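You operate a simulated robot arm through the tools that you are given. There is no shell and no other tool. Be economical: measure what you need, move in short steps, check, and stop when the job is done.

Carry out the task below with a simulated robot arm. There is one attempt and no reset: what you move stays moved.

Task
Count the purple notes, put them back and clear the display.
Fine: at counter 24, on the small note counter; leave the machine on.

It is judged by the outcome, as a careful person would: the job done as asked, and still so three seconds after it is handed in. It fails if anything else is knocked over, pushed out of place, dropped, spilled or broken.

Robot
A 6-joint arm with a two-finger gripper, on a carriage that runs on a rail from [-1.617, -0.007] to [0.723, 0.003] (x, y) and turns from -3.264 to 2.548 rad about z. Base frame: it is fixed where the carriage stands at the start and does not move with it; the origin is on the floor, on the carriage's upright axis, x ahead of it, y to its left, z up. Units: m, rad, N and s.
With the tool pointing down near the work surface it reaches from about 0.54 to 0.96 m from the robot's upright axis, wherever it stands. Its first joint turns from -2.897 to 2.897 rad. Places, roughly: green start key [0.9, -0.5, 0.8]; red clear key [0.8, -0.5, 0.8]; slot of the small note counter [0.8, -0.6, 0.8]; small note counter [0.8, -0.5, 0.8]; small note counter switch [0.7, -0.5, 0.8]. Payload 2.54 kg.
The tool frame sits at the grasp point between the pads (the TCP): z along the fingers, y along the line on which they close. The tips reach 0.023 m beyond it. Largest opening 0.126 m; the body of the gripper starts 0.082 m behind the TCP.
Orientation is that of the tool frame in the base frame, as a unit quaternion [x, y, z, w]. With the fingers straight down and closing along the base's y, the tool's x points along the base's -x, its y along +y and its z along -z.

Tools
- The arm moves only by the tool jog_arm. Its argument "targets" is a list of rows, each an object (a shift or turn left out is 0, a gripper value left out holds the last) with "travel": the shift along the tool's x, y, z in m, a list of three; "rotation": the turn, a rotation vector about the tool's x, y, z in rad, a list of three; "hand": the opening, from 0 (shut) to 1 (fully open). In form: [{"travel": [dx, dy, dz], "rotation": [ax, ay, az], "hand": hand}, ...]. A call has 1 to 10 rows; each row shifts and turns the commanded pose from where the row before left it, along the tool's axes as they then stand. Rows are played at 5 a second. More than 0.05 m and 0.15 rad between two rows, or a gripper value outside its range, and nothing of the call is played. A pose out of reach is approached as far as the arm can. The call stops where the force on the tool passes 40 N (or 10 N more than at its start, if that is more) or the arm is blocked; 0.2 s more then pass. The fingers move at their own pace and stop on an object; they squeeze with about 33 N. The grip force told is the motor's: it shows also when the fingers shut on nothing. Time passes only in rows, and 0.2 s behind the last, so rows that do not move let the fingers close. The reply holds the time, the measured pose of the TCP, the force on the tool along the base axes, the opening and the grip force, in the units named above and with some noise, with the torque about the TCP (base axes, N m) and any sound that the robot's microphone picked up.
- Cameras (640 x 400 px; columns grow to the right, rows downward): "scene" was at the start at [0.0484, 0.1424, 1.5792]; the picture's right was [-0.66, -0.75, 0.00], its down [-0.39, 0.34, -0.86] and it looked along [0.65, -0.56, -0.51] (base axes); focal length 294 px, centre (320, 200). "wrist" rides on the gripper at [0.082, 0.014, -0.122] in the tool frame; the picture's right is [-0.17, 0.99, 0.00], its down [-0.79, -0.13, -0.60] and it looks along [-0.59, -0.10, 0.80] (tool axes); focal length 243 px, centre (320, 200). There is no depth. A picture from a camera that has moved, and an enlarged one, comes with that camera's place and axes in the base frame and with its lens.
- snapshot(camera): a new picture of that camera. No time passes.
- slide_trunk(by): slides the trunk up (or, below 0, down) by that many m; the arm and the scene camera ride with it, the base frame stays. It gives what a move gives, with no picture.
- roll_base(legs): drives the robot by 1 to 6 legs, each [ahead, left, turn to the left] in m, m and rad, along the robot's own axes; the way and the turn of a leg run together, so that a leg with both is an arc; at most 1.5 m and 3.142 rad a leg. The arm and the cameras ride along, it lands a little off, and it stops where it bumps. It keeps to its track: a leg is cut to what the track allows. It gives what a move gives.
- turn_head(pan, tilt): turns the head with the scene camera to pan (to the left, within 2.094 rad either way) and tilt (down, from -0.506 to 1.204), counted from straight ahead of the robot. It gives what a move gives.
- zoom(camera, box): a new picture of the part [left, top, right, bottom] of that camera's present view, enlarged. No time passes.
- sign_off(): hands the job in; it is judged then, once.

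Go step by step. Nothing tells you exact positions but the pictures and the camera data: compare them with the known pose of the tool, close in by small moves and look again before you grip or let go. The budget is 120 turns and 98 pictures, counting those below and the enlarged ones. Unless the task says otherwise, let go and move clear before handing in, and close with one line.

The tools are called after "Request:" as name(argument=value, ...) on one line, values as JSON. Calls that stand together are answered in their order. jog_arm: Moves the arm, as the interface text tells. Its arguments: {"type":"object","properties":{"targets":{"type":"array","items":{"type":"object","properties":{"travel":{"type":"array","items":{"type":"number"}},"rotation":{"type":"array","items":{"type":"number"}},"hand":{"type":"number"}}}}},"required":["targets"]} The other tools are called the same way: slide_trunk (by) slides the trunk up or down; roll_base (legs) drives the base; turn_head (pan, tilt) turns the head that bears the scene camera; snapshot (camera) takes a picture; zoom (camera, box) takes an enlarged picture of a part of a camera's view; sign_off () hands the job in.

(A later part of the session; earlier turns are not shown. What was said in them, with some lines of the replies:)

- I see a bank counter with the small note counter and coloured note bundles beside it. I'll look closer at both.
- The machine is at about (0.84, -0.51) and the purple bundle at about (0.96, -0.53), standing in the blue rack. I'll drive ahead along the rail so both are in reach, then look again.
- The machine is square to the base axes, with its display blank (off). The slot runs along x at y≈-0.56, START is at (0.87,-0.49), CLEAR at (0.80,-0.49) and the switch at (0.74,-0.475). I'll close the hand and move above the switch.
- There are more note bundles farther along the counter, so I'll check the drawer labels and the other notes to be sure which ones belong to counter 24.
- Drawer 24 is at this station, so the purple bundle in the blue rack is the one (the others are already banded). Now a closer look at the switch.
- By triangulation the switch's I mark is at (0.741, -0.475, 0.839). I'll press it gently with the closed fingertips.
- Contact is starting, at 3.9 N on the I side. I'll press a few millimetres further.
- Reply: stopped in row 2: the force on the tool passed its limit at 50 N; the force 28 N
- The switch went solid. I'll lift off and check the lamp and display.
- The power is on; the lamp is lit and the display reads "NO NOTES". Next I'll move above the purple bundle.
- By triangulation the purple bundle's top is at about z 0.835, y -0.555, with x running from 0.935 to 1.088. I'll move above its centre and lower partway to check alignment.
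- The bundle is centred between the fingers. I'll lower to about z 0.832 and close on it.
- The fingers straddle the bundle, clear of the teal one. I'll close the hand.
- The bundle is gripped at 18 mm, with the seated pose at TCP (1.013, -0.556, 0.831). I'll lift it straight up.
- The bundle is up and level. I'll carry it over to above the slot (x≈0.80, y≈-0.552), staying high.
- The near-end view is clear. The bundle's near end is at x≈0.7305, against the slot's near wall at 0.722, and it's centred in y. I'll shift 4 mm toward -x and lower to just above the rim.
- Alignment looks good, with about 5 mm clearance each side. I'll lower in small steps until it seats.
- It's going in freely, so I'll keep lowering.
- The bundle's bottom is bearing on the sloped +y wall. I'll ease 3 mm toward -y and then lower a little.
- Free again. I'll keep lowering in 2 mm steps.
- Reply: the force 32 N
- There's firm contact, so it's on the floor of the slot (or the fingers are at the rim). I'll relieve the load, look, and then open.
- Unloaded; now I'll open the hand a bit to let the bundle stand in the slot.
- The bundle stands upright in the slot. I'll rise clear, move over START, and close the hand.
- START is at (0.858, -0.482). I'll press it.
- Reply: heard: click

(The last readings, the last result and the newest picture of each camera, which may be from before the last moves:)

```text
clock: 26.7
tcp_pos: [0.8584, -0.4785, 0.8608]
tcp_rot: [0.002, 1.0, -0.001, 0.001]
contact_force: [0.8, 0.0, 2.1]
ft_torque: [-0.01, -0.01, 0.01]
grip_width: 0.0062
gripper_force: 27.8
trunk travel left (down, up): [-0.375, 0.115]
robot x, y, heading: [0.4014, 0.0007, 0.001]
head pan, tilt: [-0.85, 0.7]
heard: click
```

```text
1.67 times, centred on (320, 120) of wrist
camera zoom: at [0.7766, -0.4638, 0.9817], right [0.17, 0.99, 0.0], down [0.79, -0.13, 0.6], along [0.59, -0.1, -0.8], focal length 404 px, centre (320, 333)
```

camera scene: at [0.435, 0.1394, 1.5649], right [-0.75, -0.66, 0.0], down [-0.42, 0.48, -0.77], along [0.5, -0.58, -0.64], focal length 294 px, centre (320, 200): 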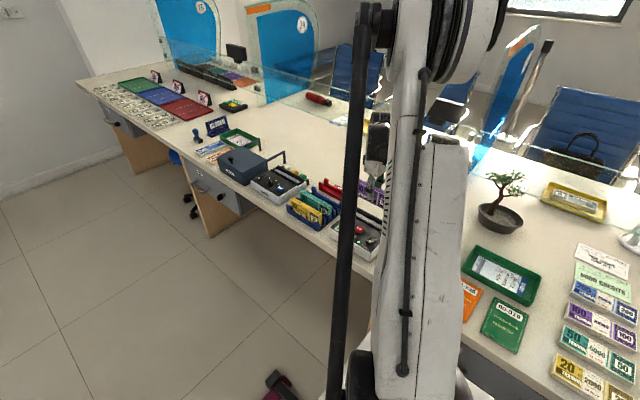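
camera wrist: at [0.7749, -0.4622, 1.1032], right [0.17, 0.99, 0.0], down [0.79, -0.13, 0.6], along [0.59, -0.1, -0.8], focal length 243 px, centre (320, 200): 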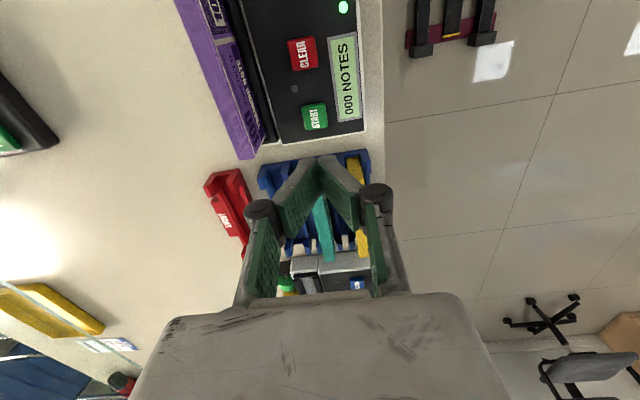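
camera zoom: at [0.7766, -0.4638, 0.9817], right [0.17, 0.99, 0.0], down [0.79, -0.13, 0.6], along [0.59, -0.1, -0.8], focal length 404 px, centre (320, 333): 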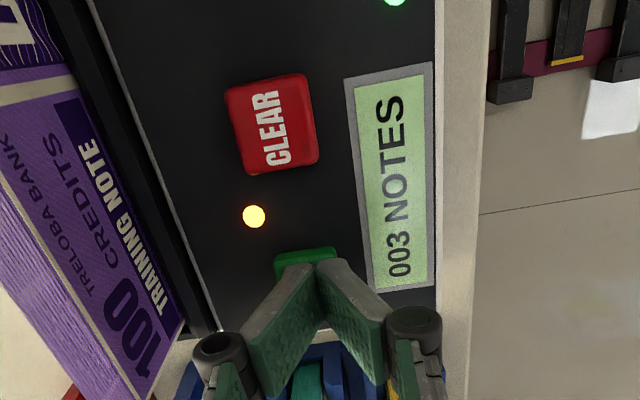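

It clicked and counting has begun (003, yellow lamp lit). I'll rise and wait for it to finish.

Request:
jog_arm(targets=[{"travel": [0, 0, -0.02]}, {"travel": [0, 0, -0.04]}, {"travel": [0, 0, -0.05]}, {}, {}, {}, {}, {}, {}, {}])

Request:
snapshot(camera="wrist")

```text
clock: 28.9
tcp_pos: [0.8579, -0.478, 0.9702]
tcp_rot: [0.001, 1.0, -0.002, 0.0]
contact_force: [-1.1, -0.2, -0.2]
ft_torque: [-0.01, 0.02, 0.01]
grip_width: 0.0
gripper_force: 28.1
trunk travel left (down, up): [-0.375, 0.115]
robot x, y, heading: [0.4025, 0.0012, -0.002]
head pan, tilt: [-0.85, 0.7]
```

```text
55 pictures are left
camera wrist: at [0.7757, -0.4633, 1.0914], right [0.17, 0.99, 0.0], down [0.79, -0.13, 0.6], along [0.59, -0.1, -0.8], focal length 243 px, centre (320, 200)
```

wrist: 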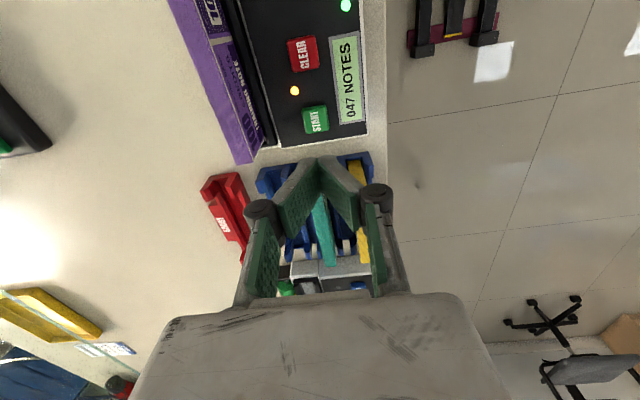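

It's counting at about 20 notes a second and shows 047. I'll wait longer.

Request:
jog_arm(targets=[{}, {}, {}, {}, {}, {}, {}, {}, {}, {}])

Request:
jog_arm(targets=[{}, {}, {}, {}, {}, {}, {}, {}, {}, {}])

Request:
zoom(camera="wrist", box=[160, 0, 400, 180])

```text
clock: 31.1
tcp_pos: [0.858, -0.4781, 0.9701]
tcp_rot: [0.002, 1.0, 0.0, 0.0]
contact_force: [-1.2, 0.4, 0.5]
ft_torque: [-0.01, 0.01, 0.02]
grip_width: 0.0
gripper_force: 28.0
trunk travel left (down, up): [-0.375, 0.115]
robot x, y, heading: [0.3968, 0.0027, -0.007]
head pan, tilt: [-0.85, 0.7]
```

```text
clock: 33.3
tcp_pos: [0.8579, -0.4778, 0.9709]
tcp_rot: [0.002, 1.0, -0.001, 0.0]
contact_force: [-0.7, 0.3, -0.8]
ft_torque: [0.02, 0.03, 0.02]
grip_width: 0.0002
gripper_force: 28.5
trunk travel left (down, up): [-0.375, 0.115]
robot x, y, heading: [0.3986, 0.0022, -0.004]
head pan, tilt: [-0.85, 0.7]
```

```text
2.22 times, centred on (280, 90) of wrist
camera zoom: at [0.7757, -0.4633, 1.0914], right [0.17, 0.99, 0.0], down [0.79, -0.13, 0.6], along [0.59, -0.1, -0.8], focal length 539 px, centre (409, 444)
```

zoom: 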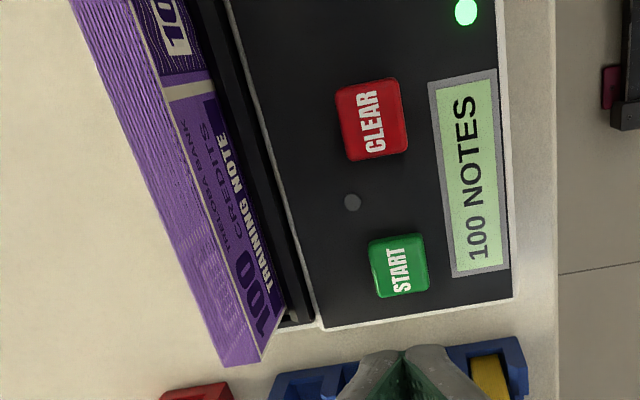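

The count is done: 100 notes, and the lamp has gone out. I'll go back over the bundle with the hand open.

Request:
jog_arm(targets=[{"travel": [0, 0, -0.012], "hand": 0.35}, {"travel": [0.03, -0.039, 0]}, {"travel": [0.03, -0.039, 0]}, {"travel": [0, 0, 0.03]}, {}])

Request:
snapshot(camera="wrist")

```text
clock: 34.5
tcp_pos: [0.7966, -0.5559, 0.9544]
tcp_rot: [0.001, 1.0, -0.001, 0.0]
contact_force: [-0.8, 0.4, 0.0]
ft_torque: [0.02, 0.03, -0.04]
grip_width: 0.0441
gripper_force: 0.0
trunk travel left (down, up): [-0.375, 0.115]
robot x, y, heading: [0.3975, 0.004, -0.004]
head pan, tilt: [-0.85, 0.7]
```

```text
53 pictures are left
camera wrist: at [0.7148, -0.5415, 1.0748], right [0.17, 0.99, 0.0], down [0.79, -0.13, 0.6], along [0.59, -0.1, -0.8], focal length 243 px, centre (320, 200)
```

wrist: 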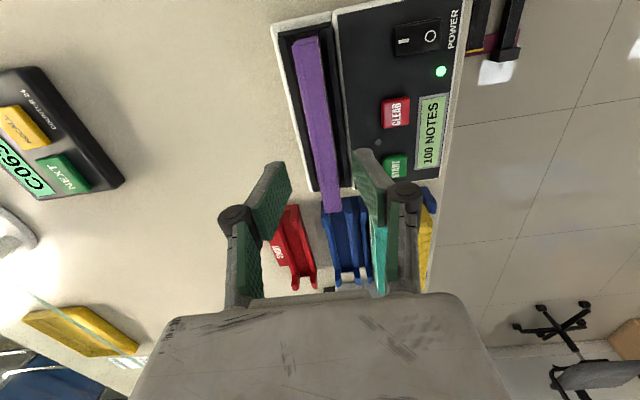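

The bundle is where I left it. I'll lower, grip it, and lift.

Request:
jog_arm(targets=[{"travel": [0, 0, 0.04]}, {"travel": [0, 0, 0.04]}, {"travel": [0, 0, 0.012]}, {}, {"hand": 0}, {}, {}, {}])

Request:
zoom(camera="wrist", box=[160, 0, 480, 240])

```text
clock: 36.3
tcp_pos: [0.7969, -0.5558, 0.8622]
tcp_rot: [0.003, 1.0, -0.002, 0.0]
contact_force: [0.8, 0.5, -0.3]
ft_torque: [0.01, 0.01, 0.0]
grip_width: 0.0183
gripper_force: 32.9
trunk travel left (down, up): [-0.375, 0.115]
robot x, y, heading: [0.4001, 0.0033, -0.001]
head pan, tilt: [-0.85, 0.7]
```

```text
1.67 times, centred on (320, 120) of wrist
camera zoom: at [0.7152, -0.5406, 0.982], right [0.17, 0.99, 0.0], down [0.79, -0.13, 0.6], along [0.59, -0.1, -0.8], focal length 404 px, centre (320, 333)
```

zoom: 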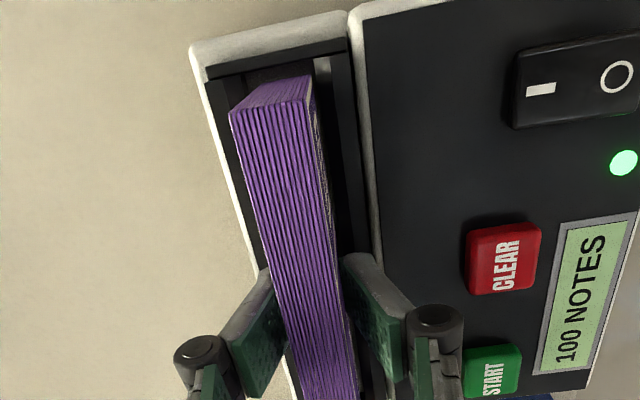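

Gripped. I'll lift and carry it back to above the rack.

Request:
jog_arm(targets=[{"travel": [0, 0, -0.025]}, {"travel": [0, 0, -0.035]}, {"travel": [0, 0, -0.04]}, {"travel": [-0.043, 0, 0]}, {"travel": [-0.043, 0, 0]}, {"travel": [-0.043, 0, 0]}, {"travel": [-0.043, 0, 0]}, {"travel": [-0.043, 0, 0]}, {}])

Request:
zoom(camera="wrist", box=[200, 0, 480, 210])

```text
clock: 38.3
tcp_pos: [1.015, -0.5581, 0.9591]
tcp_rot: [0.001, 1.0, -0.002, 0.0]
contact_force: [1.1, 0.3, -0.2]
ft_torque: [-0.01, 0.05, 0.01]
grip_width: 0.0181
gripper_force: 33.7
trunk travel left (down, up): [-0.375, 0.115]
robot x, y, heading: [0.3954, 0.0053, -0.005]
head pan, tilt: [-0.85, 0.7]
```

```text
1.90 times, centred on (340, 105) of wrist
camera zoom: at [0.933, -0.5433, 1.08], right [0.17, 0.99, 0.0], down [0.79, -0.13, 0.6], along [0.59, -0.1, -0.8], focal length 462 px, centre (282, 381)
```

zoom: 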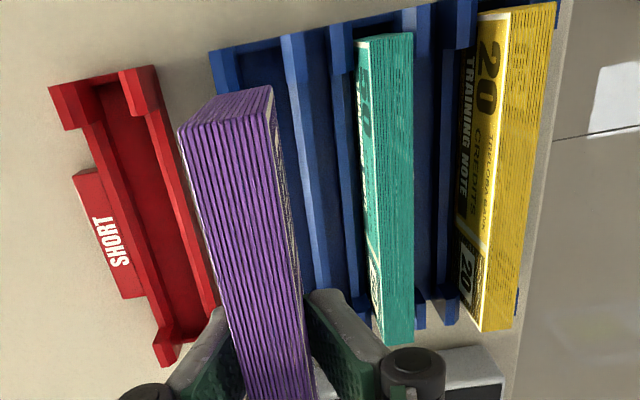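

Request:
zoom(camera="wrist", box=[250, 0, 410, 120])

```text
3.33 times, centred on (330, 60) of wrist
camera zoom: at [0.933, -0.5433, 1.08], right [0.17, 0.99, 0.0], down [0.79, -0.13, 0.6], along [0.59, -0.1, -0.8], focal length 809 px, centre (287, 667)
```

zoom: 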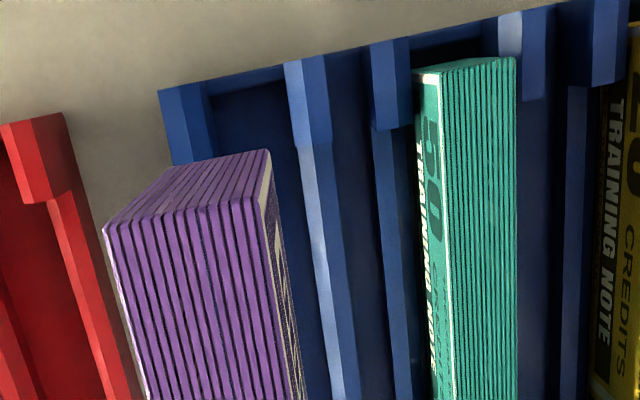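

Compared with the original pose, the bundle is about 4 mm too far +x and 3 mm too far -y. I'll correct that and lower partway.

Request:
jog_arm(targets=[{"travel": [0.004, 0.003, 0]}, {"travel": [0, 0, 0.03]}, {"travel": [0, 0, 0.03]}, {}])

Request:
zoom(camera="wrist", box=[230, 0, 430, 150])

```text
clock: 39.3
tcp_pos: [1.0106, -0.5549, 0.9004]
tcp_rot: [0.002, 1.0, 0.0, -0.001]
contact_force: [0.6, -0.6, -0.9]
ft_torque: [-0.01, -0.01, -0.01]
grip_width: 0.0184
gripper_force: 33.0
trunk travel left (down, up): [-0.375, 0.115]
robot x, y, heading: [0.3953, 0.0015, -0.005]
head pan, tilt: [-0.85, 0.7]
```

```text
2.67 times, centred on (330, 75) of wrist
camera zoom: at [0.9286, -0.5401, 1.021], right [0.17, 0.99, 0.0], down [0.79, -0.13, 0.6], along [0.59, -0.1, -0.8], focal length 647 px, centre (293, 533)
```

zoom: 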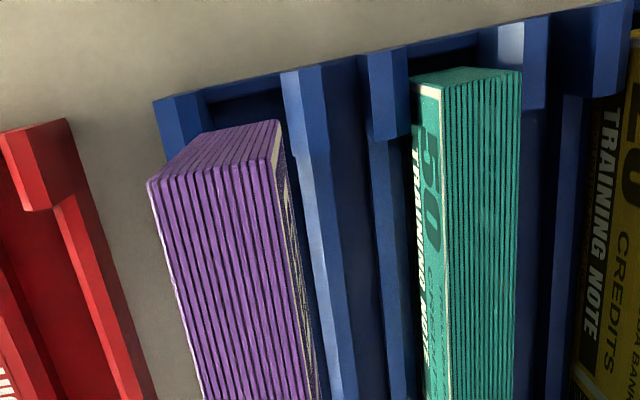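

The bundle is lined up with its bay, so I'll lower further.

Request:
jog_arm(targets=[{"travel": [0, 0, 0.015]}, {"travel": [0, 0, 0.015]}, {"travel": [0, 0, 0.008]}, {}])

Request:
zoom(camera="wrist", box=[230, 0, 430, 150])

```text
clock: 40.3
tcp_pos: [1.0105, -0.5547, 0.862]
tcp_rot: [0.002, 1.0, -0.001, 0.0]
contact_force: [0.1, 1.3, -1.8]
ft_torque: [-0.01, 0.03, 0.01]
grip_width: 0.0186
gripper_force: 32.8
trunk travel left (down, up): [-0.375, 0.115]
robot x, y, heading: [0.3972, 0.0, -0.003]
head pan, tilt: [-0.85, 0.7]
```

```text
2.67 times, centred on (330, 75) of wrist
camera zoom: at [0.9282, -0.539, 0.983], right [0.17, 0.99, 0.0], down [0.79, -0.13, 0.6], along [0.59, -0.1, -0.8], focal length 647 px, centre (293, 533)
```

zoom: 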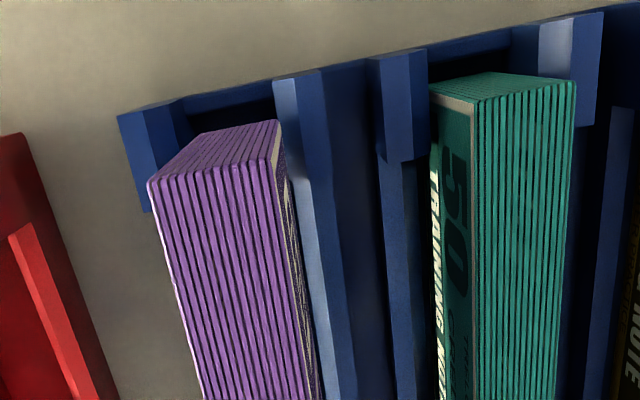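

Request:
jog_arm(targets=[{"travel": [0, -0.001, 0.006]}, {"travel": [0, 0, 0.006]}, {"travel": [0, 0, 0.006]}, {"travel": [0, 0, 0.006]}, {}])

Request:
zoom(camera="wrist", box=[230, 0, 430, 150])

```text
clock: 41.5
tcp_pos: [1.0105, -0.5554, 0.8377]
tcp_rot: [0.002, 1.0, -0.001, 0.0]
contact_force: [0.7, 0.4, -2.1]
ft_torque: [0.02, 0.01, 0.01]
grip_width: 0.0186
gripper_force: 32.9
trunk travel left (down, up): [-0.375, 0.115]
robot x, y, heading: [0.3961, 0.0037, -0.001]
head pan, tilt: [-0.85, 0.7]
```

```text
2.67 times, centred on (330, 75) of wrist
camera zoom: at [0.9284, -0.54, 0.96], right [0.17, 0.99, 0.0], down [0.79, -0.13, 0.6], along [0.59, -0.1, -0.8], focal length 647 px, centre (293, 533)
```

zoom: 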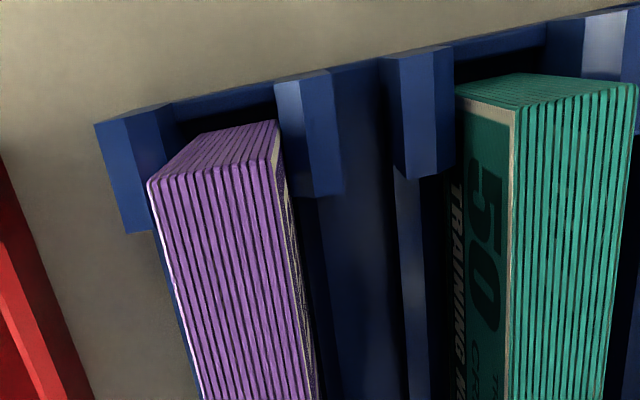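

It's in the bay. I'll lower the last few millimetres until it touches.

Request:
jog_arm(targets=[{"travel": [0, 0, 0.002]}, {"travel": [0, 0, 0.002]}, {"travel": [0, 0, 0.002]}, {}])

```text
clock: 42.5
tcp_pos: [1.0098, -0.5553, 0.8339]
tcp_rot: [0.002, 1.0, -0.001, 0.0]
contact_force: [1.1, -0.9, -0.6]
ft_torque: [-0.03, 0.0, 0.0]
grip_width: 0.0184
gripper_force: 32.9
trunk travel left (down, up): [-0.375, 0.115]
robot x, y, heading: [0.3965, 0.0062, -0.005]
head pan, tilt: [-0.85, 0.7]
```

Request:
jog_arm(targets=[{"travel": [0, 0, 0.0015]}, {"travel": [0, 0, 0.0015]}, {}])

```text
clock: 43.3
tcp_pos: [1.0104, -0.5563, 0.83]
tcp_rot: [0.002, 1.0, -0.001, 0.0]
contact_force: [0.4, 0.2, -1.2]
ft_torque: [0.0, 0.0, -0.02]
grip_width: 0.0186
gripper_force: 32.5
trunk travel left (down, up): [-0.375, 0.115]
robot x, y, heading: [0.3976, -0.0006, -0.007]
head pan, tilt: [-0.85, 0.7]
```

Request:
jog_arm(targets=[{"travel": [0, 0, 0.0015]}, {"travel": [0, 0, 0.0015]}, {}])

Request:
zoom(camera="wrist", box=[230, 0, 430, 150])

```text
clock: 44.1
tcp_pos: [1.0093, -0.5542, 0.827]
tcp_rot: [0.002, 1.0, 0.0, 0.0]
contact_force: [-0.7, 0.0, -1.9]
ft_torque: [-0.03, 0.01, 0.01]
grip_width: 0.0186
gripper_force: 32.8
trunk travel left (down, up): [-0.375, 0.115]
robot x, y, heading: [0.3997, 0.0021, -0.008]
head pan, tilt: [-0.85, 0.7]
```

```text
2.67 times, centred on (330, 75) of wrist
camera zoom: at [0.9278, -0.5407, 0.9479], right [0.17, 0.99, 0.0], down [0.79, -0.13, 0.6], along [0.59, -0.1, -0.8], focal length 647 px, centre (293, 533)
```

zoom: 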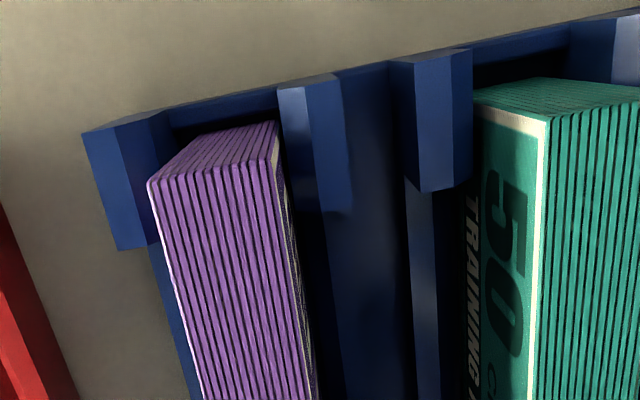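

Request:
jog_arm(targets=[{"travel": [0, 0, 0.0015]}, {"travel": [0, 0, 0.0015]}, {}])

```text
clock: 44.9
tcp_pos: [1.0098, -0.5556, 0.8263]
tcp_rot: [0.002, 1.0, -0.001, 0.0]
contact_force: [5.8, -1.7, 24.9]
ft_torque: [-0.05, 0.38, 0.02]
grip_width: 0.0184
gripper_force: 33.3
trunk travel left (down, up): [-0.375, 0.115]
robot x, y, heading: [0.3988, 0.0015, -0.003]
head pan, tilt: [-0.85, 0.7]
```

It's seated. I'll relieve the load and release.

Request:
jog_arm(targets=[{"travel": [0, 0, -0.0015]}, {}, {"hand": 0.2}, {"hand": 0.35}, {}, {}])

Request:
snapshot(camera="wrist")

```text
clock: 46.3
tcp_pos: [1.0105, -0.5563, 0.8255]
tcp_rot: [0.001, 1.0, -0.002, 0.0]
contact_force: [-0.4, 0.6, 0.1]
ft_torque: [0.0, 0.0, 0.01]
grip_width: 0.0441
gripper_force: 0.1
trunk travel left (down, up): [-0.375, 0.115]
robot x, y, heading: [0.3974, 0.0025, -0.001]
head pan, tilt: [-0.85, 0.7]
```

```text
45 pictures are left
camera wrist: at [0.9278, -0.5409, 0.9467], right [0.17, 0.99, 0.0], down [0.79, -0.13, 0.6], along [0.59, -0.1, -0.8], focal length 243 px, centre (320, 200)
```

wrist: 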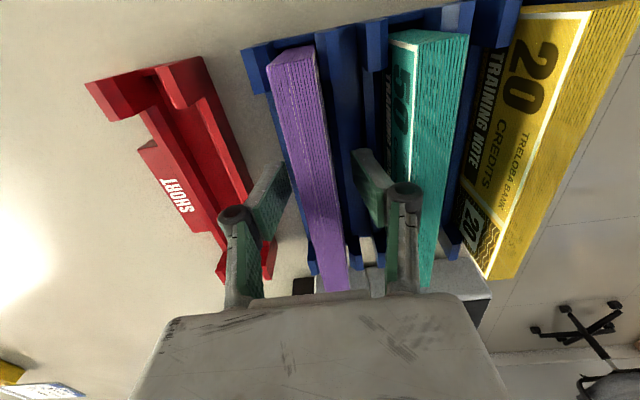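

The bundle is back in its bay. I'll rise, then go over CLEAR with the hand closed.

Request:
jog_arm(targets=[{"travel": [0, 0, -0.04]}, {"travel": [0, 0, -0.045]}, {"travel": [0, 0, -0.045]}, {"travel": [0.0425, 0.0156, -0.005]}, {"travel": [0.0425, 0.0156, -0.005], "hand": 0}, {"travel": [0.0425, 0.0156, -0.005]}, {"travel": [0.0425, 0.0156, -0.005]}, {"travel": [0.0425, 0.0156, -0.005]}, {}, {}])

Request:
snapshot(camera="wrist")

```text
clock: 48.5
tcp_pos: [0.798, -0.4748, 0.9812]
tcp_rot: [0.001, 1.0, 0.0, 0.001]
contact_force: [0.4, -0.8, -0.4]
ft_torque: [-0.01, 0.01, -0.01]
grip_width: 0.0001
gripper_force: 28.4
trunk travel left (down, up): [-0.375, 0.115]
robot x, y, heading: [0.3982, 0.0035, -0.002]
head pan, tilt: [-0.85, 0.7]
```

```text
44 pictures are left
camera wrist: at [0.7155, -0.4601, 1.102], right [0.17, 0.99, 0.0], down [0.79, -0.13, 0.6], along [0.59, -0.1, -0.8], focal length 243 px, centre (320, 200)
```

wrist: 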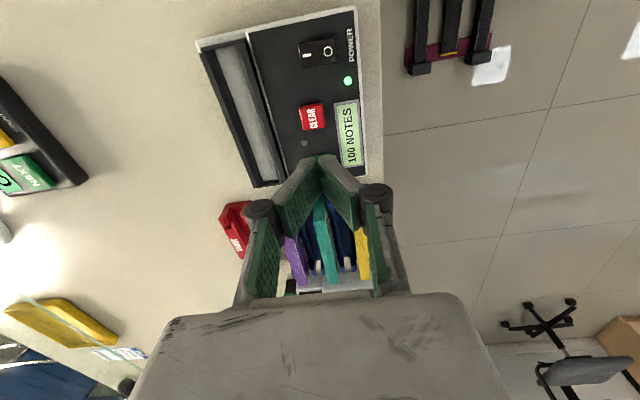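

CLEAR is at (0.798, -0.483). I'll press it.

Request:
jog_arm(targets=[{"travel": [0, -0.007, 0.04]}, {"travel": [0, 0, 0.04]}, {"travel": [0, 0, 0.03]}, {"travel": [0, 0, 0.005]}, {"travel": [0, 0, 0.003]}, {"travel": [0, 0, 0.002]}])

Request:
zoom(camera="wrist", box=[160, 0, 480, 240])

```text
clock: 49.9
tcp_pos: [0.7962, -0.4843, 0.861]
tcp_rot: [0.002, 1.0, -0.001, 0.002]
contact_force: [0.4, 0.2, 2.7]
ft_torque: [0.02, -0.01, -0.01]
grip_width: 0.0059
gripper_force: 28.4
trunk travel left (down, up): [-0.375, 0.115]
robot x, y, heading: [0.3992, 0.001, -0.003]
head pan, tilt: [-0.85, 0.7]
heard: click
```

```text
1.67 times, centred on (320, 120) of wrist
camera zoom: at [0.7153, -0.4686, 0.9813], right [0.17, 0.99, 0.0], down [0.79, -0.13, 0.6], along [0.59, -0.1, -0.8], focal length 404 px, centre (320, 333)
```

zoom: 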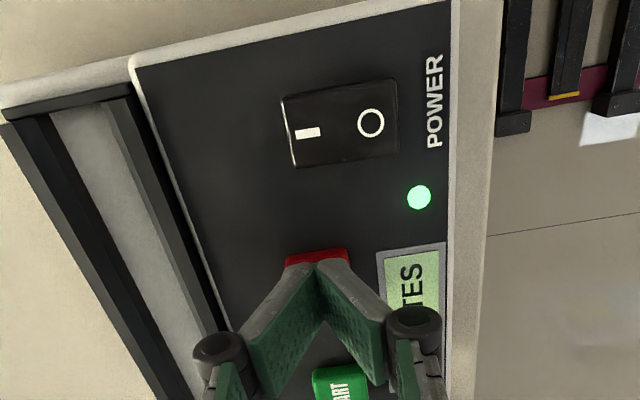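

It clicked. I'll rise clear and check the display and the rack.

Request:
jog_arm(targets=[{"travel": [0, 0, -0.02]}, {"travel": [0, 0, -0.04]}, {"travel": [0, 0, -0.045]}, {"travel": [0, 0, -0.045]}, {"travel": [0, 0, -0.045]}, {}])

Request:
snapshot(camera="wrist")

Request:
zoom(camera="wrist", box=[200, 30, 440, 180])

Request:
zoom(camera="scene", box=[220, 130, 420, 280])

```text
clock: 51.3
tcp_pos: [0.7971, -0.4832, 1.0566]
tcp_rot: [0.002, 1.0, -0.001, 0.001]
contact_force: [0.0, -0.7, 0.1]
ft_torque: [0.0, -0.01, -0.02]
grip_width: 0.0
gripper_force: 28.6
trunk travel left (down, up): [-0.375, 0.115]
robot x, y, heading: [0.395, 0.0041, -0.006]
head pan, tilt: [-0.85, 0.7]
```

```text
42 pictures are left
camera wrist: at [0.7159, -0.4688, 1.1777], right [0.17, 0.99, 0.0], down [0.79, -0.13, 0.6], along [0.59, -0.1, -0.8], focal length 243 px, centre (320, 200)
```

wrist: 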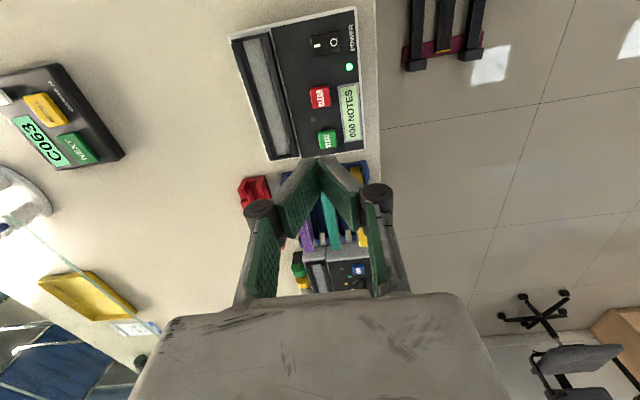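

```text
2.67 times, centred on (320, 105) of wrist
camera zoom: at [0.7159, -0.4688, 1.1777], right [0.17, 0.99, 0.0], down [0.79, -0.13, 0.6], along [0.59, -0.1, -0.8], focal length 647 px, centre (320, 453)
```

zoom: 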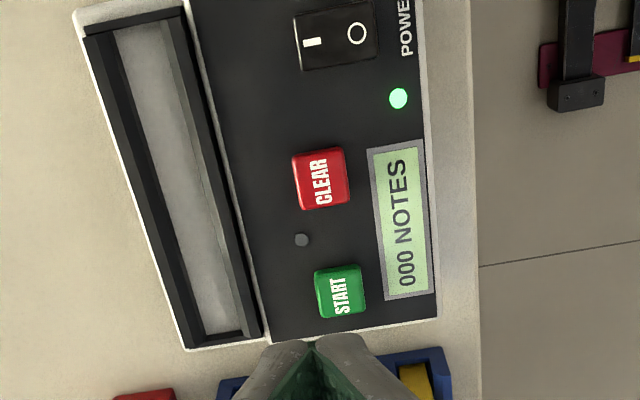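

```text
2.67 times, centred on (320, 205) of scene
camera zoom: at [0.4347, 0.1399, 1.5647], right [-0.75, -0.66, 0.0], down [-0.42, 0.48, -0.77], along [0.5, -0.58, -0.64], focal length 785 px, centre (320, 187)
```

zoom: 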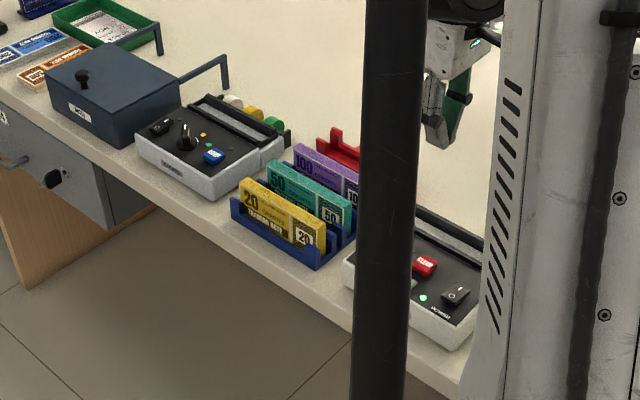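

The display reads 000, the power lamp is on, the slot is empty, and the purple notes are seated back in the rack. Handing in.

Request:
sign_off()

```text
The job is handed in.
```

I counted the purple notes at counter 24: there are 100. They are back in the rack, the display reads 000, and the machine is still on.
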